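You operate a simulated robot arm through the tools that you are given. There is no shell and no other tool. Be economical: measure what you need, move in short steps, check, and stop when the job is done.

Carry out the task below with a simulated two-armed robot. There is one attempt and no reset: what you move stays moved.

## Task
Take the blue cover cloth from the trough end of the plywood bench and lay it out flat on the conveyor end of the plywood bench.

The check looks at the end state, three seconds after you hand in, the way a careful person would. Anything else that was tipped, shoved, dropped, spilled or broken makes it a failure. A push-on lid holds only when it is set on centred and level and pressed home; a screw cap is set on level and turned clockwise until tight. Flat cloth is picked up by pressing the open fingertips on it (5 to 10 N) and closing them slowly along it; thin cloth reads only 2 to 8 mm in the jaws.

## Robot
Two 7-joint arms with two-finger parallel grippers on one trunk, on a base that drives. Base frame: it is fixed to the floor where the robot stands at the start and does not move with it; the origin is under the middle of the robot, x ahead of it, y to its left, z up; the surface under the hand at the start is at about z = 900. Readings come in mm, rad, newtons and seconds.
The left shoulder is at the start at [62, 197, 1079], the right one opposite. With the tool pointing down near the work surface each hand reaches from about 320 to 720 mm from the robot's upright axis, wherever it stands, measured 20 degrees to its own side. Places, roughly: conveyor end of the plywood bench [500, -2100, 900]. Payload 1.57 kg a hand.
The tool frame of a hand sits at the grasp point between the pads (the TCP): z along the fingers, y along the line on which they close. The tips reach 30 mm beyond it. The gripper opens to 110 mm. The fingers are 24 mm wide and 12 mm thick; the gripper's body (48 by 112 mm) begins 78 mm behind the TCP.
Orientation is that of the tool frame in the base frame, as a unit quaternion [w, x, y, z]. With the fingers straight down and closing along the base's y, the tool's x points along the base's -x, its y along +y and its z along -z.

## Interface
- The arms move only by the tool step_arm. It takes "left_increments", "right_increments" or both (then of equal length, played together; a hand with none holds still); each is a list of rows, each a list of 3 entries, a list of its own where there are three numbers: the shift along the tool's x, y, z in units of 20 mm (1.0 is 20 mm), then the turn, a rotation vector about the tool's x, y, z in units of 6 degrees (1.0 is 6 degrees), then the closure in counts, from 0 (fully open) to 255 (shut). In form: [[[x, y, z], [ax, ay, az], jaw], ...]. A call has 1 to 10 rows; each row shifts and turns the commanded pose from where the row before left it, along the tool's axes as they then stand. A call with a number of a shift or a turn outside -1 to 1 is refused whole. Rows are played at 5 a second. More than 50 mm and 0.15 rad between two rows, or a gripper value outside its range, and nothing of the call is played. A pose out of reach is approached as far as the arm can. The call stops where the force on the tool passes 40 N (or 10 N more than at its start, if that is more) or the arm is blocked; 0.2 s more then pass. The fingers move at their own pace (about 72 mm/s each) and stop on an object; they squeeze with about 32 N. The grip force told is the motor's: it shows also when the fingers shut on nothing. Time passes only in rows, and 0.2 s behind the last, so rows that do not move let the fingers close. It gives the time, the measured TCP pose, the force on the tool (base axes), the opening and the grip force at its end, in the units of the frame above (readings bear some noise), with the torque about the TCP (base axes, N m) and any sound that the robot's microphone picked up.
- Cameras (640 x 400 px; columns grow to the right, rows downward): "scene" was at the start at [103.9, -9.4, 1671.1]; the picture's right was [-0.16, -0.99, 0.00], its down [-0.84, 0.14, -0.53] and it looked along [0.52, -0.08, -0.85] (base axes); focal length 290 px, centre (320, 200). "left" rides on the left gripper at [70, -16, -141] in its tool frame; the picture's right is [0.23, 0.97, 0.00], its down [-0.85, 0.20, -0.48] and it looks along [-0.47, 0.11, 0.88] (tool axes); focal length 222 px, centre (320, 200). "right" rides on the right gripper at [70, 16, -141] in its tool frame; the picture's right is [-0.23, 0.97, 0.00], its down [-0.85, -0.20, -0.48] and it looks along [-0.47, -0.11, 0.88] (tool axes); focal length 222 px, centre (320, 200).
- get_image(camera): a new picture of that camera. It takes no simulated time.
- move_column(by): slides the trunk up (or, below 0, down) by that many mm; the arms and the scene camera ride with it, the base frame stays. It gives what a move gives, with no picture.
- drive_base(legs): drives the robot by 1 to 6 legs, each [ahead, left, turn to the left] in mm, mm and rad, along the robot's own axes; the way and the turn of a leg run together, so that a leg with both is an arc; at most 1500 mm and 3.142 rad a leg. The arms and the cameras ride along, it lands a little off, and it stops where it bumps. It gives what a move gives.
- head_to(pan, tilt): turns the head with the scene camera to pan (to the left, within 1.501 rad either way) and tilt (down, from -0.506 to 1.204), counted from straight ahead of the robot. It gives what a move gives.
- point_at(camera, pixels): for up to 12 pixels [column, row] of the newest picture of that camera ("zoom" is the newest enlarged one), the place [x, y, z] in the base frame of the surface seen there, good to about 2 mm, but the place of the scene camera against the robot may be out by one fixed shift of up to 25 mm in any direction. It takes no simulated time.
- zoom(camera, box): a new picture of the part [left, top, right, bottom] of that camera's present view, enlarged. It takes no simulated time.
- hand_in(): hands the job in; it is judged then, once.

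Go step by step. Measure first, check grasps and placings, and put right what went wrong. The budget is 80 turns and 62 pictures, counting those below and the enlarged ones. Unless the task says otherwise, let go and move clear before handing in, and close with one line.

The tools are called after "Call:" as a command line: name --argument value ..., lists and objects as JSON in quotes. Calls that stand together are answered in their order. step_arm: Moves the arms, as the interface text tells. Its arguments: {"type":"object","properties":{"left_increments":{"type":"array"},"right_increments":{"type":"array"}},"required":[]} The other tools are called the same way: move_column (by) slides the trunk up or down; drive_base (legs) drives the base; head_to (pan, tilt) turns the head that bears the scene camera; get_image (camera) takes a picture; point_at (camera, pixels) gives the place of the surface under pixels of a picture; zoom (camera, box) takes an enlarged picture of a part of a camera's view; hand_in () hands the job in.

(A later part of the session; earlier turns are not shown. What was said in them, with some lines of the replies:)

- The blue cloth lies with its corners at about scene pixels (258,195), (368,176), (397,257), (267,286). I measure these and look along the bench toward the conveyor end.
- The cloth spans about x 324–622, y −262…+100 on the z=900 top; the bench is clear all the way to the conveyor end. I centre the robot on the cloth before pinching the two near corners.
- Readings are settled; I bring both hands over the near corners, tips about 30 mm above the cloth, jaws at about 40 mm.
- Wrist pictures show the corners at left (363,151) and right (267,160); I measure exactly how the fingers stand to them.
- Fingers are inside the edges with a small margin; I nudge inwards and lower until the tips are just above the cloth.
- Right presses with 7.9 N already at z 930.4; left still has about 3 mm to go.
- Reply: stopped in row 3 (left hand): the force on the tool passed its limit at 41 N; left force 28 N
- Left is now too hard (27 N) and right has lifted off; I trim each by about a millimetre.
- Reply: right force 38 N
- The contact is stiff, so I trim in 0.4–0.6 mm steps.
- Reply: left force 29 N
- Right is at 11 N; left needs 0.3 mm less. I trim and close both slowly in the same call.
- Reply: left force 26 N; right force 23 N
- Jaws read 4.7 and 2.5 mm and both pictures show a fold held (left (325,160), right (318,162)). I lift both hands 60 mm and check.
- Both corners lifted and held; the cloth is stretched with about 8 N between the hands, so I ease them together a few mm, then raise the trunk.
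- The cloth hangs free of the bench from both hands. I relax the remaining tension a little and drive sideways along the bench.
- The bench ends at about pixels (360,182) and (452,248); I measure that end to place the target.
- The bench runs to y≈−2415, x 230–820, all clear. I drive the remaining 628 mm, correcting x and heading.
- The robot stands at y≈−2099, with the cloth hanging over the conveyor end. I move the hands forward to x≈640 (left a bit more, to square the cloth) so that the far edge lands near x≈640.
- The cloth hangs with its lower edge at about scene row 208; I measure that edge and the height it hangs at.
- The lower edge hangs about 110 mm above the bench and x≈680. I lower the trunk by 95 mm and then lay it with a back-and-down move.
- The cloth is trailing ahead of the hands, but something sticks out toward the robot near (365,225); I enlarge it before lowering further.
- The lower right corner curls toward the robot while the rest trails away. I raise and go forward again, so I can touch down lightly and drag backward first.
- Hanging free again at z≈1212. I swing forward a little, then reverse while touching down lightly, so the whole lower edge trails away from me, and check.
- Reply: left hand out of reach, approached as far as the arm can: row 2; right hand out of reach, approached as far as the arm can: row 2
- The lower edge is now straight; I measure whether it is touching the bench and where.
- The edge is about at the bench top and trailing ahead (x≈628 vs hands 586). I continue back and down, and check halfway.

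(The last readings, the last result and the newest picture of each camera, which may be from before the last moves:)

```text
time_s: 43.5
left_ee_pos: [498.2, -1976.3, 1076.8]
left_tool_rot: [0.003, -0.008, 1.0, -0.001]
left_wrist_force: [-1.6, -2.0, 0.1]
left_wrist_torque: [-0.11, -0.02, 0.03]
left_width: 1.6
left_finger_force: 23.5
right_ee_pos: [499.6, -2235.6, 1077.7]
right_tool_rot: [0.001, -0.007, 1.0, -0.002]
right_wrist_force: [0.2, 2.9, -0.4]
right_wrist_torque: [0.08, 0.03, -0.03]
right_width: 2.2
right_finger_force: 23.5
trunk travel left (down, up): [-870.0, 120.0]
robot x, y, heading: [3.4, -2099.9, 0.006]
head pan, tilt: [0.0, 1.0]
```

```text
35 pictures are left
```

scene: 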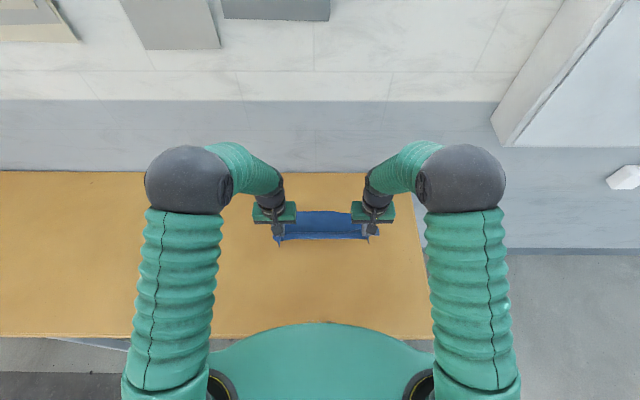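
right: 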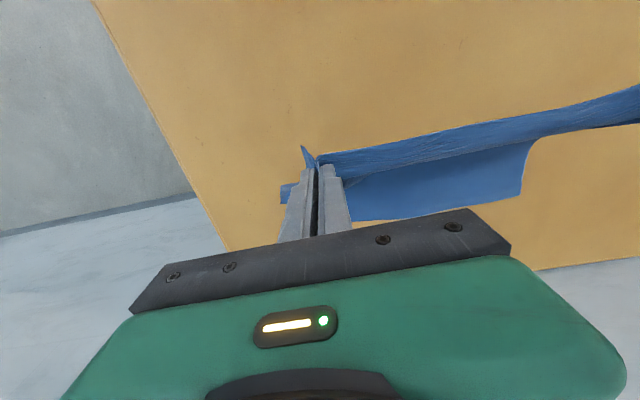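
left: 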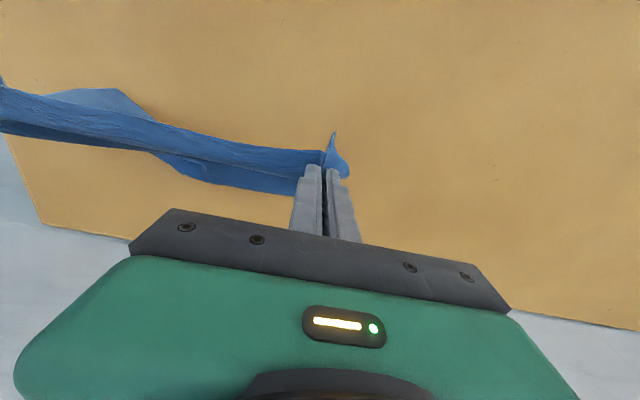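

Now the far part lies flat and forward on the bench. I continue down and back to about z 945.

Call:
step_arm --left_increments '[[[0.75, 0, 0.7], [0, 0, 0], 255], [[0.75, 0, 0.7], [0, 0, 0], 255], [[0.75, 0, 0.7], [0, 0, 0], 255], [[0.75, 0, 0.7], [0, 0, 0], 255], [[0.75, 0, 0.7], [0, 0, 0], 255], [[0.75, 0, 0.7], [0, 0, 0], 255], [[0.7, 0, 0.8], [0, 0, 0], 255], [[0.6, 0, 0.7], [0, 0, 0], 255], [[0.4, 0, 0.6], [0, 0, 0], 255]]' --right_increments '[[[0.75, 0, 0.7], [0, 0, 0], 255], [[0.75, 0, 0.7], [0, 0, 0], 255], [[0.75, 0, 0.7], [0, 0, 0], 255], [[0.75, 0, 0.7], [0, 0, 0], 255], [[0.75, 0, 0.7], [0, 0, 0], 255], [[0.75, 0, 0.7], [0, 0, 0], 255], [[0.7, 0, 0.8], [0, 0, 0], 255], [[0.6, 0, 0.7], [0, 0, 0], 255], [[0.4, 0, 0.6], [0, 0, 0], 255]]'

Call:
zoom --camera "scene" --box '[220, 170, 420, 295]'

Call:
get_image --camera "left"

```text
time_s: 45.5
left_ee_pos: [375.6, -1977.7, 949.4]
left_tool_rot: [0.004, -0.008, 1.0, -0.001]
left_wrist_force: [-0.4, -3.4, 0.0]
left_wrist_torque: [-0.05, 0.0, 0.04]
left_width: 2.1
left_finger_force: 23.6
right_ee_pos: [375.2, -2236.9, 948.3]
right_tool_rot: [0.002, -0.007, 1.0, -0.001]
right_wrist_force: [0.2, 2.4, -0.2]
right_wrist_torque: [0.1, 0.01, -0.03]
right_width: 2.4
right_finger_force: 23.9
trunk travel left (down, up): [-870.0, 120.0]
robot x, y, heading: [5.8, -2097.5, 0.008]
head pan, tilt: [0.0, 1.0]
```

```text
3.20 times, centred on (320, 232) of scene
```

zoom: 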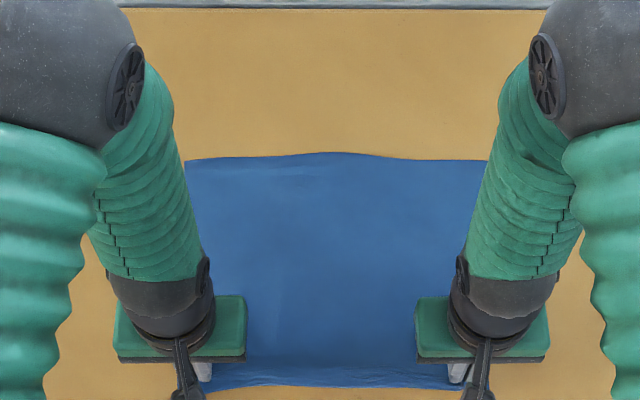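

```text
33 pictures are left
```

left: 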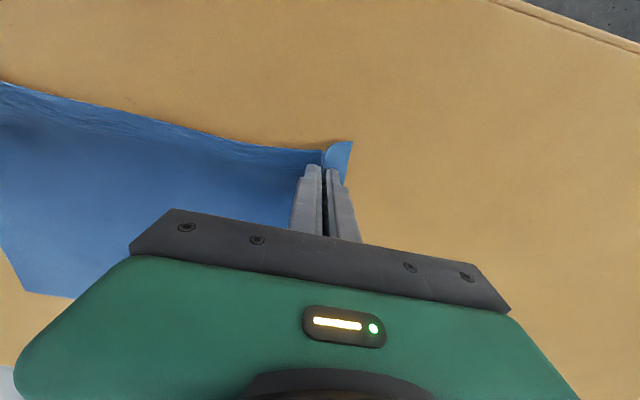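

The sheet lies flat apart from the held edge. I measure the far edge and lower the last ~15 mm.

Call:
point_at --camera "zoom" --pixels '[[190, 165], [250, 162], [320, 158], [400, 163], [483, 165], [320, 260], [320, 340], [250, 250], [320, 382]]'

Call:
step_arm --left_increments '[[[0.15, 0, 0.3], [0, 0, 0], 255], [[0.1, 0, 0.3], [0, 0, 0], 255], [[0, 0, 0.1], [0, 0, 0], 255]]' --right_increments '[[[0.15, 0, 0.3], [0, 0, 0], 255], [[0.1, 0, 0.3], [0, 0, 0], 255], [[0, 0, 0.1], [0, 0, 0], 255]]'

```text
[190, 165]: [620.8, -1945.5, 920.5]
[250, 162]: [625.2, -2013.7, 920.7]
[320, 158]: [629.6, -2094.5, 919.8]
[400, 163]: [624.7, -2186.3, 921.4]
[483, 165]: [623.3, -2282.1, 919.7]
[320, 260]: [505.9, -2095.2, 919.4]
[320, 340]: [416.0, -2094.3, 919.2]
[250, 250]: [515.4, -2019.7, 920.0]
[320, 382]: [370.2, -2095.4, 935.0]
```

```text
time_s: 46.3
left_ee_pos: [369.9, -1975.8, 935.7]
left_tool_rot: [0.003, -0.008, 1.0, -0.001]
left_wrist_force: [1.2, -2.7, 3.7]
left_wrist_torque: [-0.11, -0.05, 0.03]
left_width: 1.9
left_finger_force: 23.2
right_ee_pos: [371.9, -2237.7, 936.2]
right_tool_rot: [0.002, -0.006, 1.0, -0.001]
right_wrist_force: [0.5, 3.1, -0.7]
right_wrist_torque: [0.11, -0.03, -0.02]
right_width: 2.2
right_finger_force: 24.1
trunk travel left (down, up): [-870.0, 120.0]
robot x, y, heading: [7.4, -2101.8, 0.007]
head pan, tilt: [0.0, 1.0]
```

The held edge is nearly down (TCP ≈936). I bring the right hand into light contact and open slowly to spread the fold back out.

Call:
step_arm --left_increments '[[[0, 0, 0.03], [0, 0, 0], 255], [[0, 0, 0], [0, 0, 0], 250], [[0, 0, 0], [0, 0, 0], 240], [[0, 0, 0], [0, 0, 0], 230], [[0, 0, 0], [0, 0, 0], 220], [[0, 0, 0], [0, 0, 0], 210], [[0, 0, 0], [0, 0, 0], 200], [[0, 0, 0], [0, 0, 0], 190], [[0, 0, 0], [0, 0, 0], 180], [[0, 0, 0], [0, 0, 0], 170]]' --right_increments '[[[0, 0, 0.12], [0, 0, 0], 255], [[0, 0, 0], [0, 0, 0], 250], [[0, 0, 0], [0, 0, 0], 240], [[0, 0, 0], [0, 0, 0], 230], [[0, 0, 0], [0, 0, 0], 220], [[0, 0, 0], [0, 0, 0], 210], [[0, 0, 0], [0, 0, 0], 200], [[0, 0, 0], [0, 0, 0], 190], [[0, 0, 0], [0, 0, 0], 180], [[0, 0, 0], [0, 0, 0], 170]]'

Call:
get_image --camera "left"

Call:
get_image --camera "right"

```text
time_s: 48.5
left_ee_pos: [368.5, -1976.5, 935.2]
left_tool_rot: [0.003, -0.008, 1.0, -0.001]
left_wrist_force: [-0.8, -0.6, -0.1]
left_wrist_torque: [-0.03, 0.01, -0.02]
left_width: 36.5
left_finger_force: 0.1
right_ee_pos: [371.2, -2238.4, 933.2]
right_tool_rot: [0.001, -0.006, 1.0, 0.0]
right_wrist_force: [-0.3, -0.4, 0.0]
right_wrist_torque: [0.01, 0.01, 0.04]
right_width: 36.7
right_finger_force: 0.1
trunk travel left (down, up): [-870.0, 120.0]
robot x, y, heading: [2.3, -2098.8, 0.009]
head pan, tilt: [0.0, 1.0]
```

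```text
32 pictures are left
```

left: 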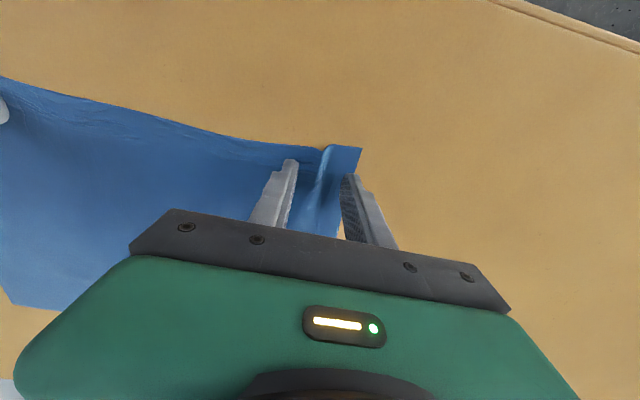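

```text
31 pictures are left
```

right: 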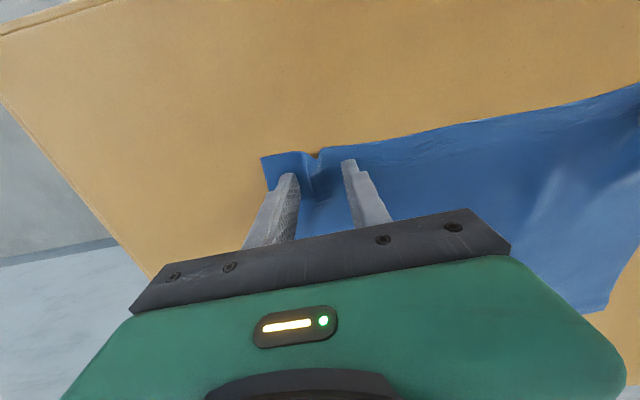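

Both released; small ridges remain at left (325,170) and right (317,165). I lift the hands and look at how high they stand.

Call:
step_arm --left_increments '[[[0, 0, -0.5], [0, 0, 0], 170], [[0, 0, -1], [0, 0, 0], 170], [[0, 0, -1], [0, 0, 0], 170]]' --right_increments '[[[0, 0, -0.5], [0, 0, 0], 170], [[0, 0, -1], [0, 0, 0], 170], [[0, 0, -1], [0, 0, 0], 170]]'

Call:
get_image --camera "left"

Call:
get_image --camera "right"

```text
time_s: 49.3
left_ee_pos: [366.6, -1974.9, 986.8]
left_tool_rot: [0.004, -0.007, 1.0, -0.001]
left_wrist_force: [-0.1, -0.6, -0.6]
left_wrist_torque: [0.02, -0.02, 0.01]
left_width: 36.6
left_finger_force: 0.1
right_ee_pos: [369.8, -2237.7, 985.9]
right_tool_rot: [0.002, -0.008, 1.0, -0.001]
right_wrist_force: [-0.4, 0.2, 0.8]
right_wrist_torque: [0.01, -0.05, 0.02]
right_width: 36.7
right_finger_force: 0.1
trunk travel left (down, up): [-870.0, 120.0]
robot x, y, heading: [2.3, -2101.2, 0.005]
head pan, tilt: [0.0, 1.0]
```

```text
30 pictures are left
```

left: 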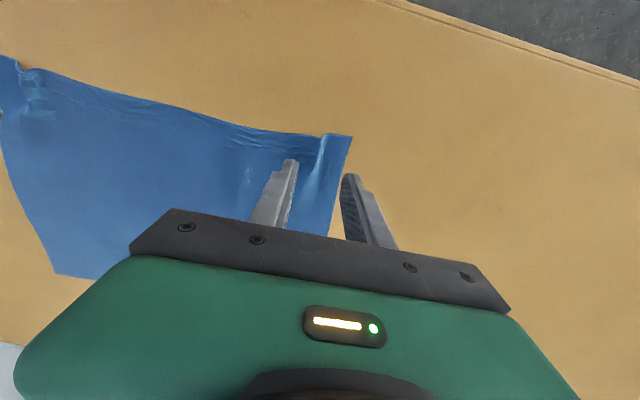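

```text
29 pictures are left
```

right: 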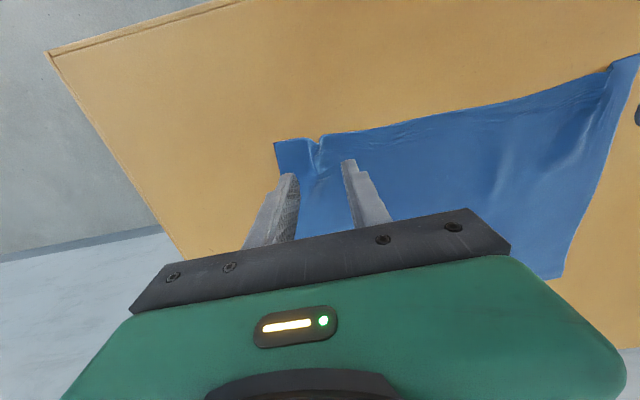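

I measure ridge heights and the corners.

Call:
point_at --camera "left" --pixels '[[350, 137], [324, 145], [318, 165], [322, 137], [290, 140], [247, 180], [345, 150], [30, 90], [150, 140], [340, 180]]'

Call:
point_at --camera "right" --pixels '[[276, 145], [318, 150], [316, 165], [318, 140], [330, 137], [298, 150], [440, 130], [500, 170], [605, 100], [612, 72], [590, 130]]'

```text
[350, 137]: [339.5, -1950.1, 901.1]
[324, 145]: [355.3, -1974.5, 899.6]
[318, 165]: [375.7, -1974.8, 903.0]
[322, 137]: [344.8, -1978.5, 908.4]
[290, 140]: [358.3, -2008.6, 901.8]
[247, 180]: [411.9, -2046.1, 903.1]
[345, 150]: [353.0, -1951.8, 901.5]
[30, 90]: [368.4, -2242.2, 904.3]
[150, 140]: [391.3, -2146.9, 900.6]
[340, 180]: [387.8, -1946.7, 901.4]
```

```text
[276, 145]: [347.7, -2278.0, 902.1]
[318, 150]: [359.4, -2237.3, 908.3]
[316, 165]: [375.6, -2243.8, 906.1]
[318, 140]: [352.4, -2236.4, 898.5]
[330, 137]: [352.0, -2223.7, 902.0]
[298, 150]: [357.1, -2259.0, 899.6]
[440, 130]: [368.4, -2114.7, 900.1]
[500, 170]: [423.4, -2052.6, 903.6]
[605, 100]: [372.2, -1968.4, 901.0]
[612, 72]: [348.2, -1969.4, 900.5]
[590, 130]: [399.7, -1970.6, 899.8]
```

The ridges stand about 8 mm high just inside the corners. I close the jaws and set the shut fingertips on the corner outside each ridge, to drag outward.

Call:
step_arm --left_increments '[[[0, 0.35, 0], [0, 0, 0], 255], [[0, 0.35, 0], [0, 0, 0], 255], [[0, 0, 0.8], [0, 0, 0], 255], [[0, 0, 0.8], [0, 0, 0], 255], [[0, 0, 0.7], [0, 0, 0], 255], [[0, 0, 0.15], [0, 0, 0], 255], [[0, 0, 0], [0, 0, 0], 255]]' --right_increments '[[[0, -0.6, 0], [0, 0, 0], 255], [[0, -0.6, 0], [0, 0, 0], 255], [[0, 0, 0.8], [0, 0, 0], 255], [[0, 0, 0.8], [0, 0, 0], 255], [[0, 0, 0.7], [0, 0, 0], 255], [[0, 0, 0.15], [0, 0, 0], 255], [[0, 0, 0], [0, 0, 0], 255]]'

Call:
get_image --camera "left"

Call:
get_image --camera "right"

```text
time_s: 50.9
left_ee_pos: [369.4, -1963.4, 936.7]
left_tool_rot: [0.003, -0.008, 1.0, -0.001]
left_wrist_force: [0.0, 0.0, 0.0]
left_wrist_torque: [0.01, -0.03, 0.02]
left_width: 0.1
left_finger_force: 21.1
right_ee_pos: [370.2, -2261.6, 932.2]
right_tool_rot: [0.002, -0.006, 1.0, -0.001]
right_wrist_force: [0.0, 0.2, 0.1]
right_wrist_torque: [0.0, -0.01, -0.02]
right_width: 0.1
right_finger_force: 21.6
trunk travel left (down, up): [-870.0, 120.0]
robot x, y, heading: [3.7, -2101.5, 0.008]
head pan, tilt: [0.0, 1.0]
```

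```text
28 pictures are left
```

left: 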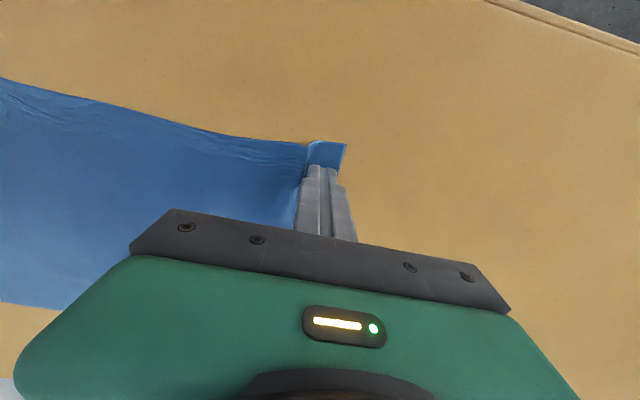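

```text
27 pictures are left
```

right: 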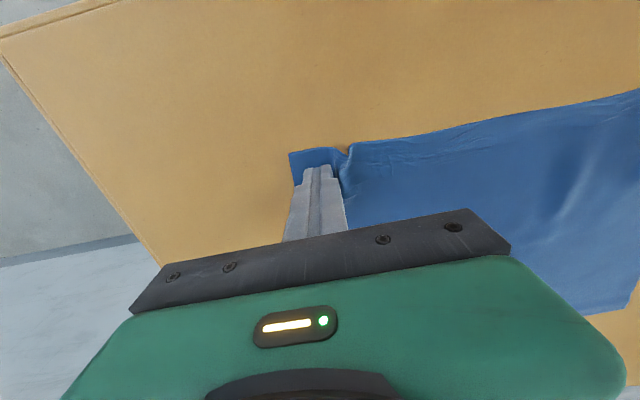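

Both tips stand on the corner flaps outside the ridges. Now I press gently.

Call:
step_arm --left_increments '[[[0, 0, 0.13], [0, 0, 0], 255], [[0, 0, 0.05], [0, 0, 0], 255], [[0, 0, 0], [0, 0, 0], 255]]' --right_increments '[[[0, 0, 0.02], [0, 0, 0], 255], [[0, 0, 0], [0, 0, 0], 255], [[0, 0, 0], [0, 0, 0], 255]]'

```text
time_s: 51.7
left_ee_pos: [369.4, -1962.4, 932.0]
left_tool_rot: [0.004, -0.008, 1.0, -0.001]
left_wrist_force: [0.4, 0.8, 0.4]
left_wrist_torque: [-0.01, -0.01, -0.01]
left_width: 0.0
left_finger_force: 21.2
right_ee_pos: [371.2, -2261.6, 933.5]
right_tool_rot: [0.002, -0.007, 1.0, -0.001]
right_wrist_force: [0.8, 0.4, 0.1]
right_wrist_torque: [0.03, -0.02, -0.01]
right_width: 0.1
right_finger_force: 21.4
trunk travel left (down, up): [-870.0, 120.0]
robot x, y, heading: [4.2, -2099.0, 0.008]
head pan, tilt: [0.0, 1.0]
```

Call:
step_arm --left_increments '[[[0, 0, 0.03], [0, 0, 0], 255], [[0, 0, 0.02], [0, 0, 0], 255], [[0, 0, 0], [0, 0, 0], 255]]' --right_increments '[[[0, 0, 0.06], [0, 0, 0], 255], [[0, 0, 0.04], [0, 0, 0], 255], [[0, 0, 0], [0, 0, 0], 255]]'

```text
time_s: 52.5
left_ee_pos: [368.6, -1963.9, 931.3]
left_tool_rot: [0.004, -0.007, 1.0, 0.0]
left_wrist_force: [1.3, -1.8, 8.7]
left_wrist_torque: [-0.01, 0.02, -0.02]
left_width: 0.0
left_finger_force: 21.0
right_ee_pos: [371.9, -2263.2, 931.3]
right_tool_rot: [0.002, -0.007, 1.0, 0.0]
right_wrist_force: [-0.4, -0.8, 0.9]
right_wrist_torque: [-0.01, 0.01, 0.0]
right_width: 0.1
right_finger_force: 22.1
trunk travel left (down, up): [-870.0, 120.0]
robot x, y, heading: [4.3, -2099.2, 0.004]
head pan, tilt: [0.0, 1.0]
```

Left presses with 8.7 N and right just touches; I add a hair on the right and drag both corners outward about 12 mm.

Call:
step_arm --left_increments '[[[0, 0, 0], [0, 0, 0], 255], [[0, 0.12, 0], [0, 0, 0], 255], [[0, 0.12, 0], [0, 0, 0], 255], [[0, 0.12, 0], [0, 0, 0], 255], [[0, 0.12, 0], [0, 0, 0], 255], [[0, 0.12, 0], [0, 0, 0], 255], [[0, 0, 0], [0, 0, 0], 255]]' --right_increments '[[[0, 0, 0.025], [0, 0, 0], 255], [[0, -0.12, 0], [0, 0, 0], 255], [[0, -0.12, 0], [0, 0, 0], 255], [[0, -0.12, 0], [0, 0, 0], 255], [[0, -0.12, 0], [0, 0, 0], 255], [[0, -0.12, 0], [0, 0, 0], 255], [[0, 0, 0], [0, 0, 0], 255]]'

Call:
get_image --camera "left"

Call:
get_image --camera "right"

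```text
time_s: 54.1
left_ee_pos: [368.9, -1950.5, 931.3]
left_tool_rot: [0.003, -0.008, 1.0, -0.002]
left_wrist_force: [0.9, -0.5, 2.0]
left_wrist_torque: [0.01, 0.0, -0.02]
left_width: 0.0
left_finger_force: 21.6
right_ee_pos: [371.8, -2273.5, 931.8]
right_tool_rot: [0.002, -0.007, 1.0, -0.001]
right_wrist_force: [-0.1, 1.7, 4.4]
right_wrist_torque: [0.04, 0.02, 0.02]
right_width: 0.0
right_finger_force: 21.5
trunk travel left (down, up): [-870.0, 120.0]
robot x, y, heading: [6.7, -2102.4, 0.005]
head pan, tilt: [0.0, 1.0]
```

```text
26 pictures are left
```

left: 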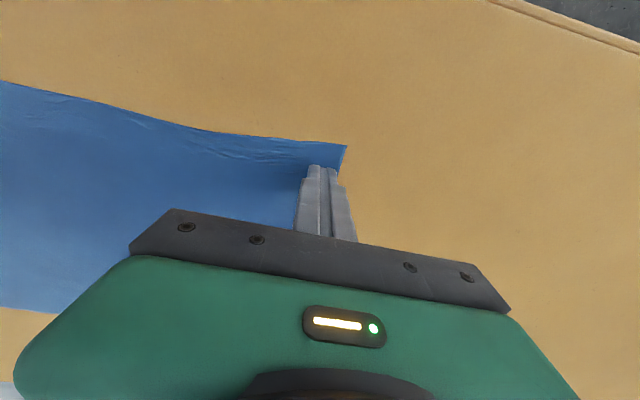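

```text
25 pictures are left
```

right: 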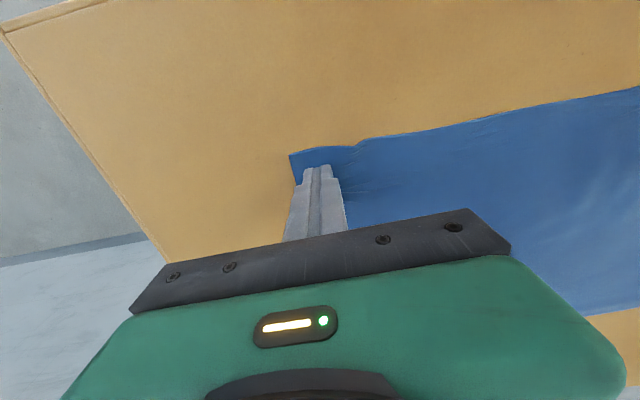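

The corners slid out and the ridges are all but gone; a slight kink remains on the right at (352,150). I drag the right 4 mm more, then lift both straight up.

Call:
step_arm --left_increments '[[[0, 0, 0], [0, 0, 0], 255], [[0, 0, 0], [0, 0, 0], 255], [[0, 0, 0], [0, 0, 0], 255], [[0, 0, -0.3], [0, 0, 0], 255], [[0, 0, -1], [0, 0, 0], 255], [[0, 0, -1], [0, 0, 0], 255], [[0, 0, -1], [0, 0, 0], 255], [[0, 0, -1], [0, 0, 0], 255], [[0, 0, -1], [0, 0, 0], 255]]' --right_increments '[[[0, -0.12, 0.01], [0, 0, 0], 255], [[0, -0.12, 0], [0, 0, 0], 255], [[0, 0, 0], [0, 0, 0], 255], [[0, 0, -0.3], [0, 0, 0], 255], [[0, 0, -1], [0, 0, 0], 255], [[0, 0, -1], [0, 0, 0], 255], [[0, 0, -1], [0, 0, 0], 255], [[0, 0, -1], [0, 0, 0], 255], [[0, 0, -1], [0, 0, 0], 255]]'

Call:
get_image --camera "left"

Call:
get_image --camera "right"

Call:
zoom --camera "scene" --box '[220, 170, 420, 295]'

```text
time_s: 56.1
left_ee_pos: [366.4, -1952.0, 1038.7]
left_tool_rot: [0.003, -0.008, 1.0, -0.001]
left_wrist_force: [-0.1, -0.1, 0.1]
left_wrist_torque: [0.0, -0.04, 0.05]
left_width: 0.0
left_finger_force: 21.0
right_ee_pos: [370.6, -2278.3, 1038.8]
right_tool_rot: [0.002, -0.006, 1.0, -0.002]
right_wrist_force: [-1.1, -0.1, 0.2]
right_wrist_torque: [-0.01, -0.05, 0.0]
right_width: 0.0
right_finger_force: 21.1
trunk travel left (down, up): [-870.0, 120.0]
robot x, y, heading: [4.7, -2100.5, 0.003]
head pan, tilt: [0.0, 1.0]
```

```text
24 pictures are left
```

left: 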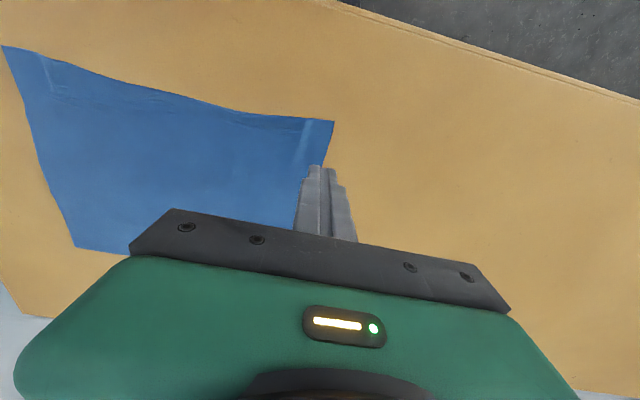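

```text
23 pictures are left
```

right: 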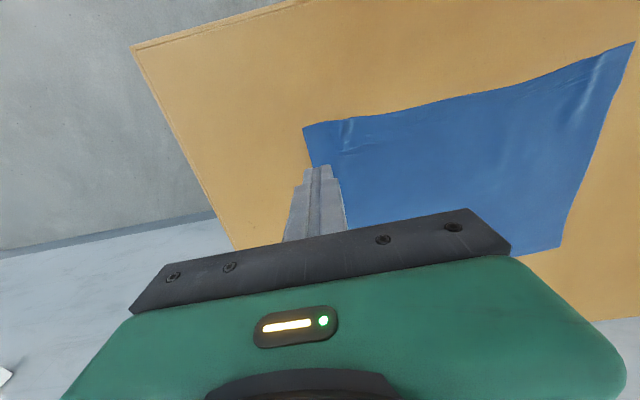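

```text
3.20 times, centred on (320, 232) of scene
```

zoom: 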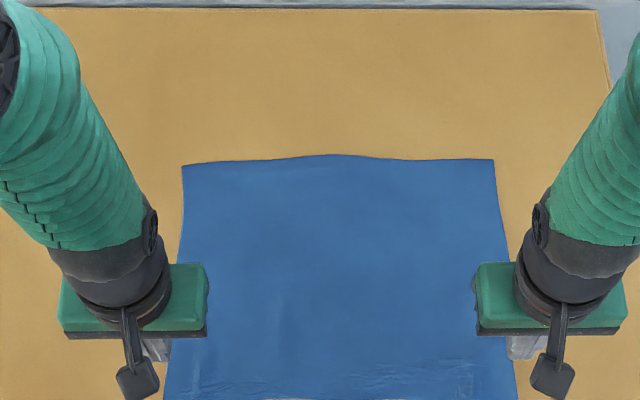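

The cloth lies flat with only faint creases; I check their heights and the corners once.

Call:
point_at --camera "right" --pixels '[[305, 129], [348, 122], [347, 130], [345, 140], [633, 44], [596, 75], [585, 100], [558, 244], [450, 150], [470, 105]]'

Call:
point_at --camera "left" --pixels '[[331, 123], [308, 123], [306, 135], [300, 155], [6, 48], [45, 65], [78, 246], [160, 180]]'

```text
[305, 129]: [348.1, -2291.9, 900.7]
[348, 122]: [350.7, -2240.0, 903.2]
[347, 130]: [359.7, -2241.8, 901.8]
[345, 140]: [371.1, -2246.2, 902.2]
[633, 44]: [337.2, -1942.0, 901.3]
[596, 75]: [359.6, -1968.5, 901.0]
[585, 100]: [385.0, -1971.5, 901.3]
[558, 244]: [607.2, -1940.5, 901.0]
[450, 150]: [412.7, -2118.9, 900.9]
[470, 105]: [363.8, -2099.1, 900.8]
```

```text
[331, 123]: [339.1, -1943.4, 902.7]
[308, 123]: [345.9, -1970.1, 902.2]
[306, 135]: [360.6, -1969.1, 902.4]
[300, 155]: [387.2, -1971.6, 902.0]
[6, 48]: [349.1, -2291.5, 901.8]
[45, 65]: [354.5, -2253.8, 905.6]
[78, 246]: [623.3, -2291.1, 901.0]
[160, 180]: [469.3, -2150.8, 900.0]
```

All of the cloth is within about 2–5 mm of the bench top (corners about x 339–623, y −2292…−1941), and both hands are empty and clear. I raise the trunk a little more and hand in.

Call:
move_column --by 80

Call:
hand_in

```text
time_s: 57.2
left_ee_pos: [368.0, -1952.2, 1117.1]
left_tool_rot: [0.003, -0.008, 1.0, 0.0]
left_wrist_force: [0.2, 0.4, 0.2]
left_wrist_torque: [-0.01, 0.0, -0.03]
left_width: 0.1
left_finger_force: 21.3
right_ee_pos: [371.7, -2278.1, 1117.0]
right_tool_rot: [0.001, -0.007, 1.0, -0.001]
right_wrist_force: [0.1, -0.5, -0.2]
right_wrist_torque: [0.01, -0.01, 0.03]
right_width: 0.0
right_finger_force: 21.5
trunk travel left (down, up): [-950.0, 40.0]
robot x, y, heading: [4.1, -2099.4, 0.003]
head pan, tilt: [0.0, 1.0]
```

```text
The job is handed in.
```

The blue cover cloth lies spread out flat on the conveyor end of the plywood bench, with only faint creases a few mm high; the hands are clear, nothing else was disturbed, and the job is handed in.
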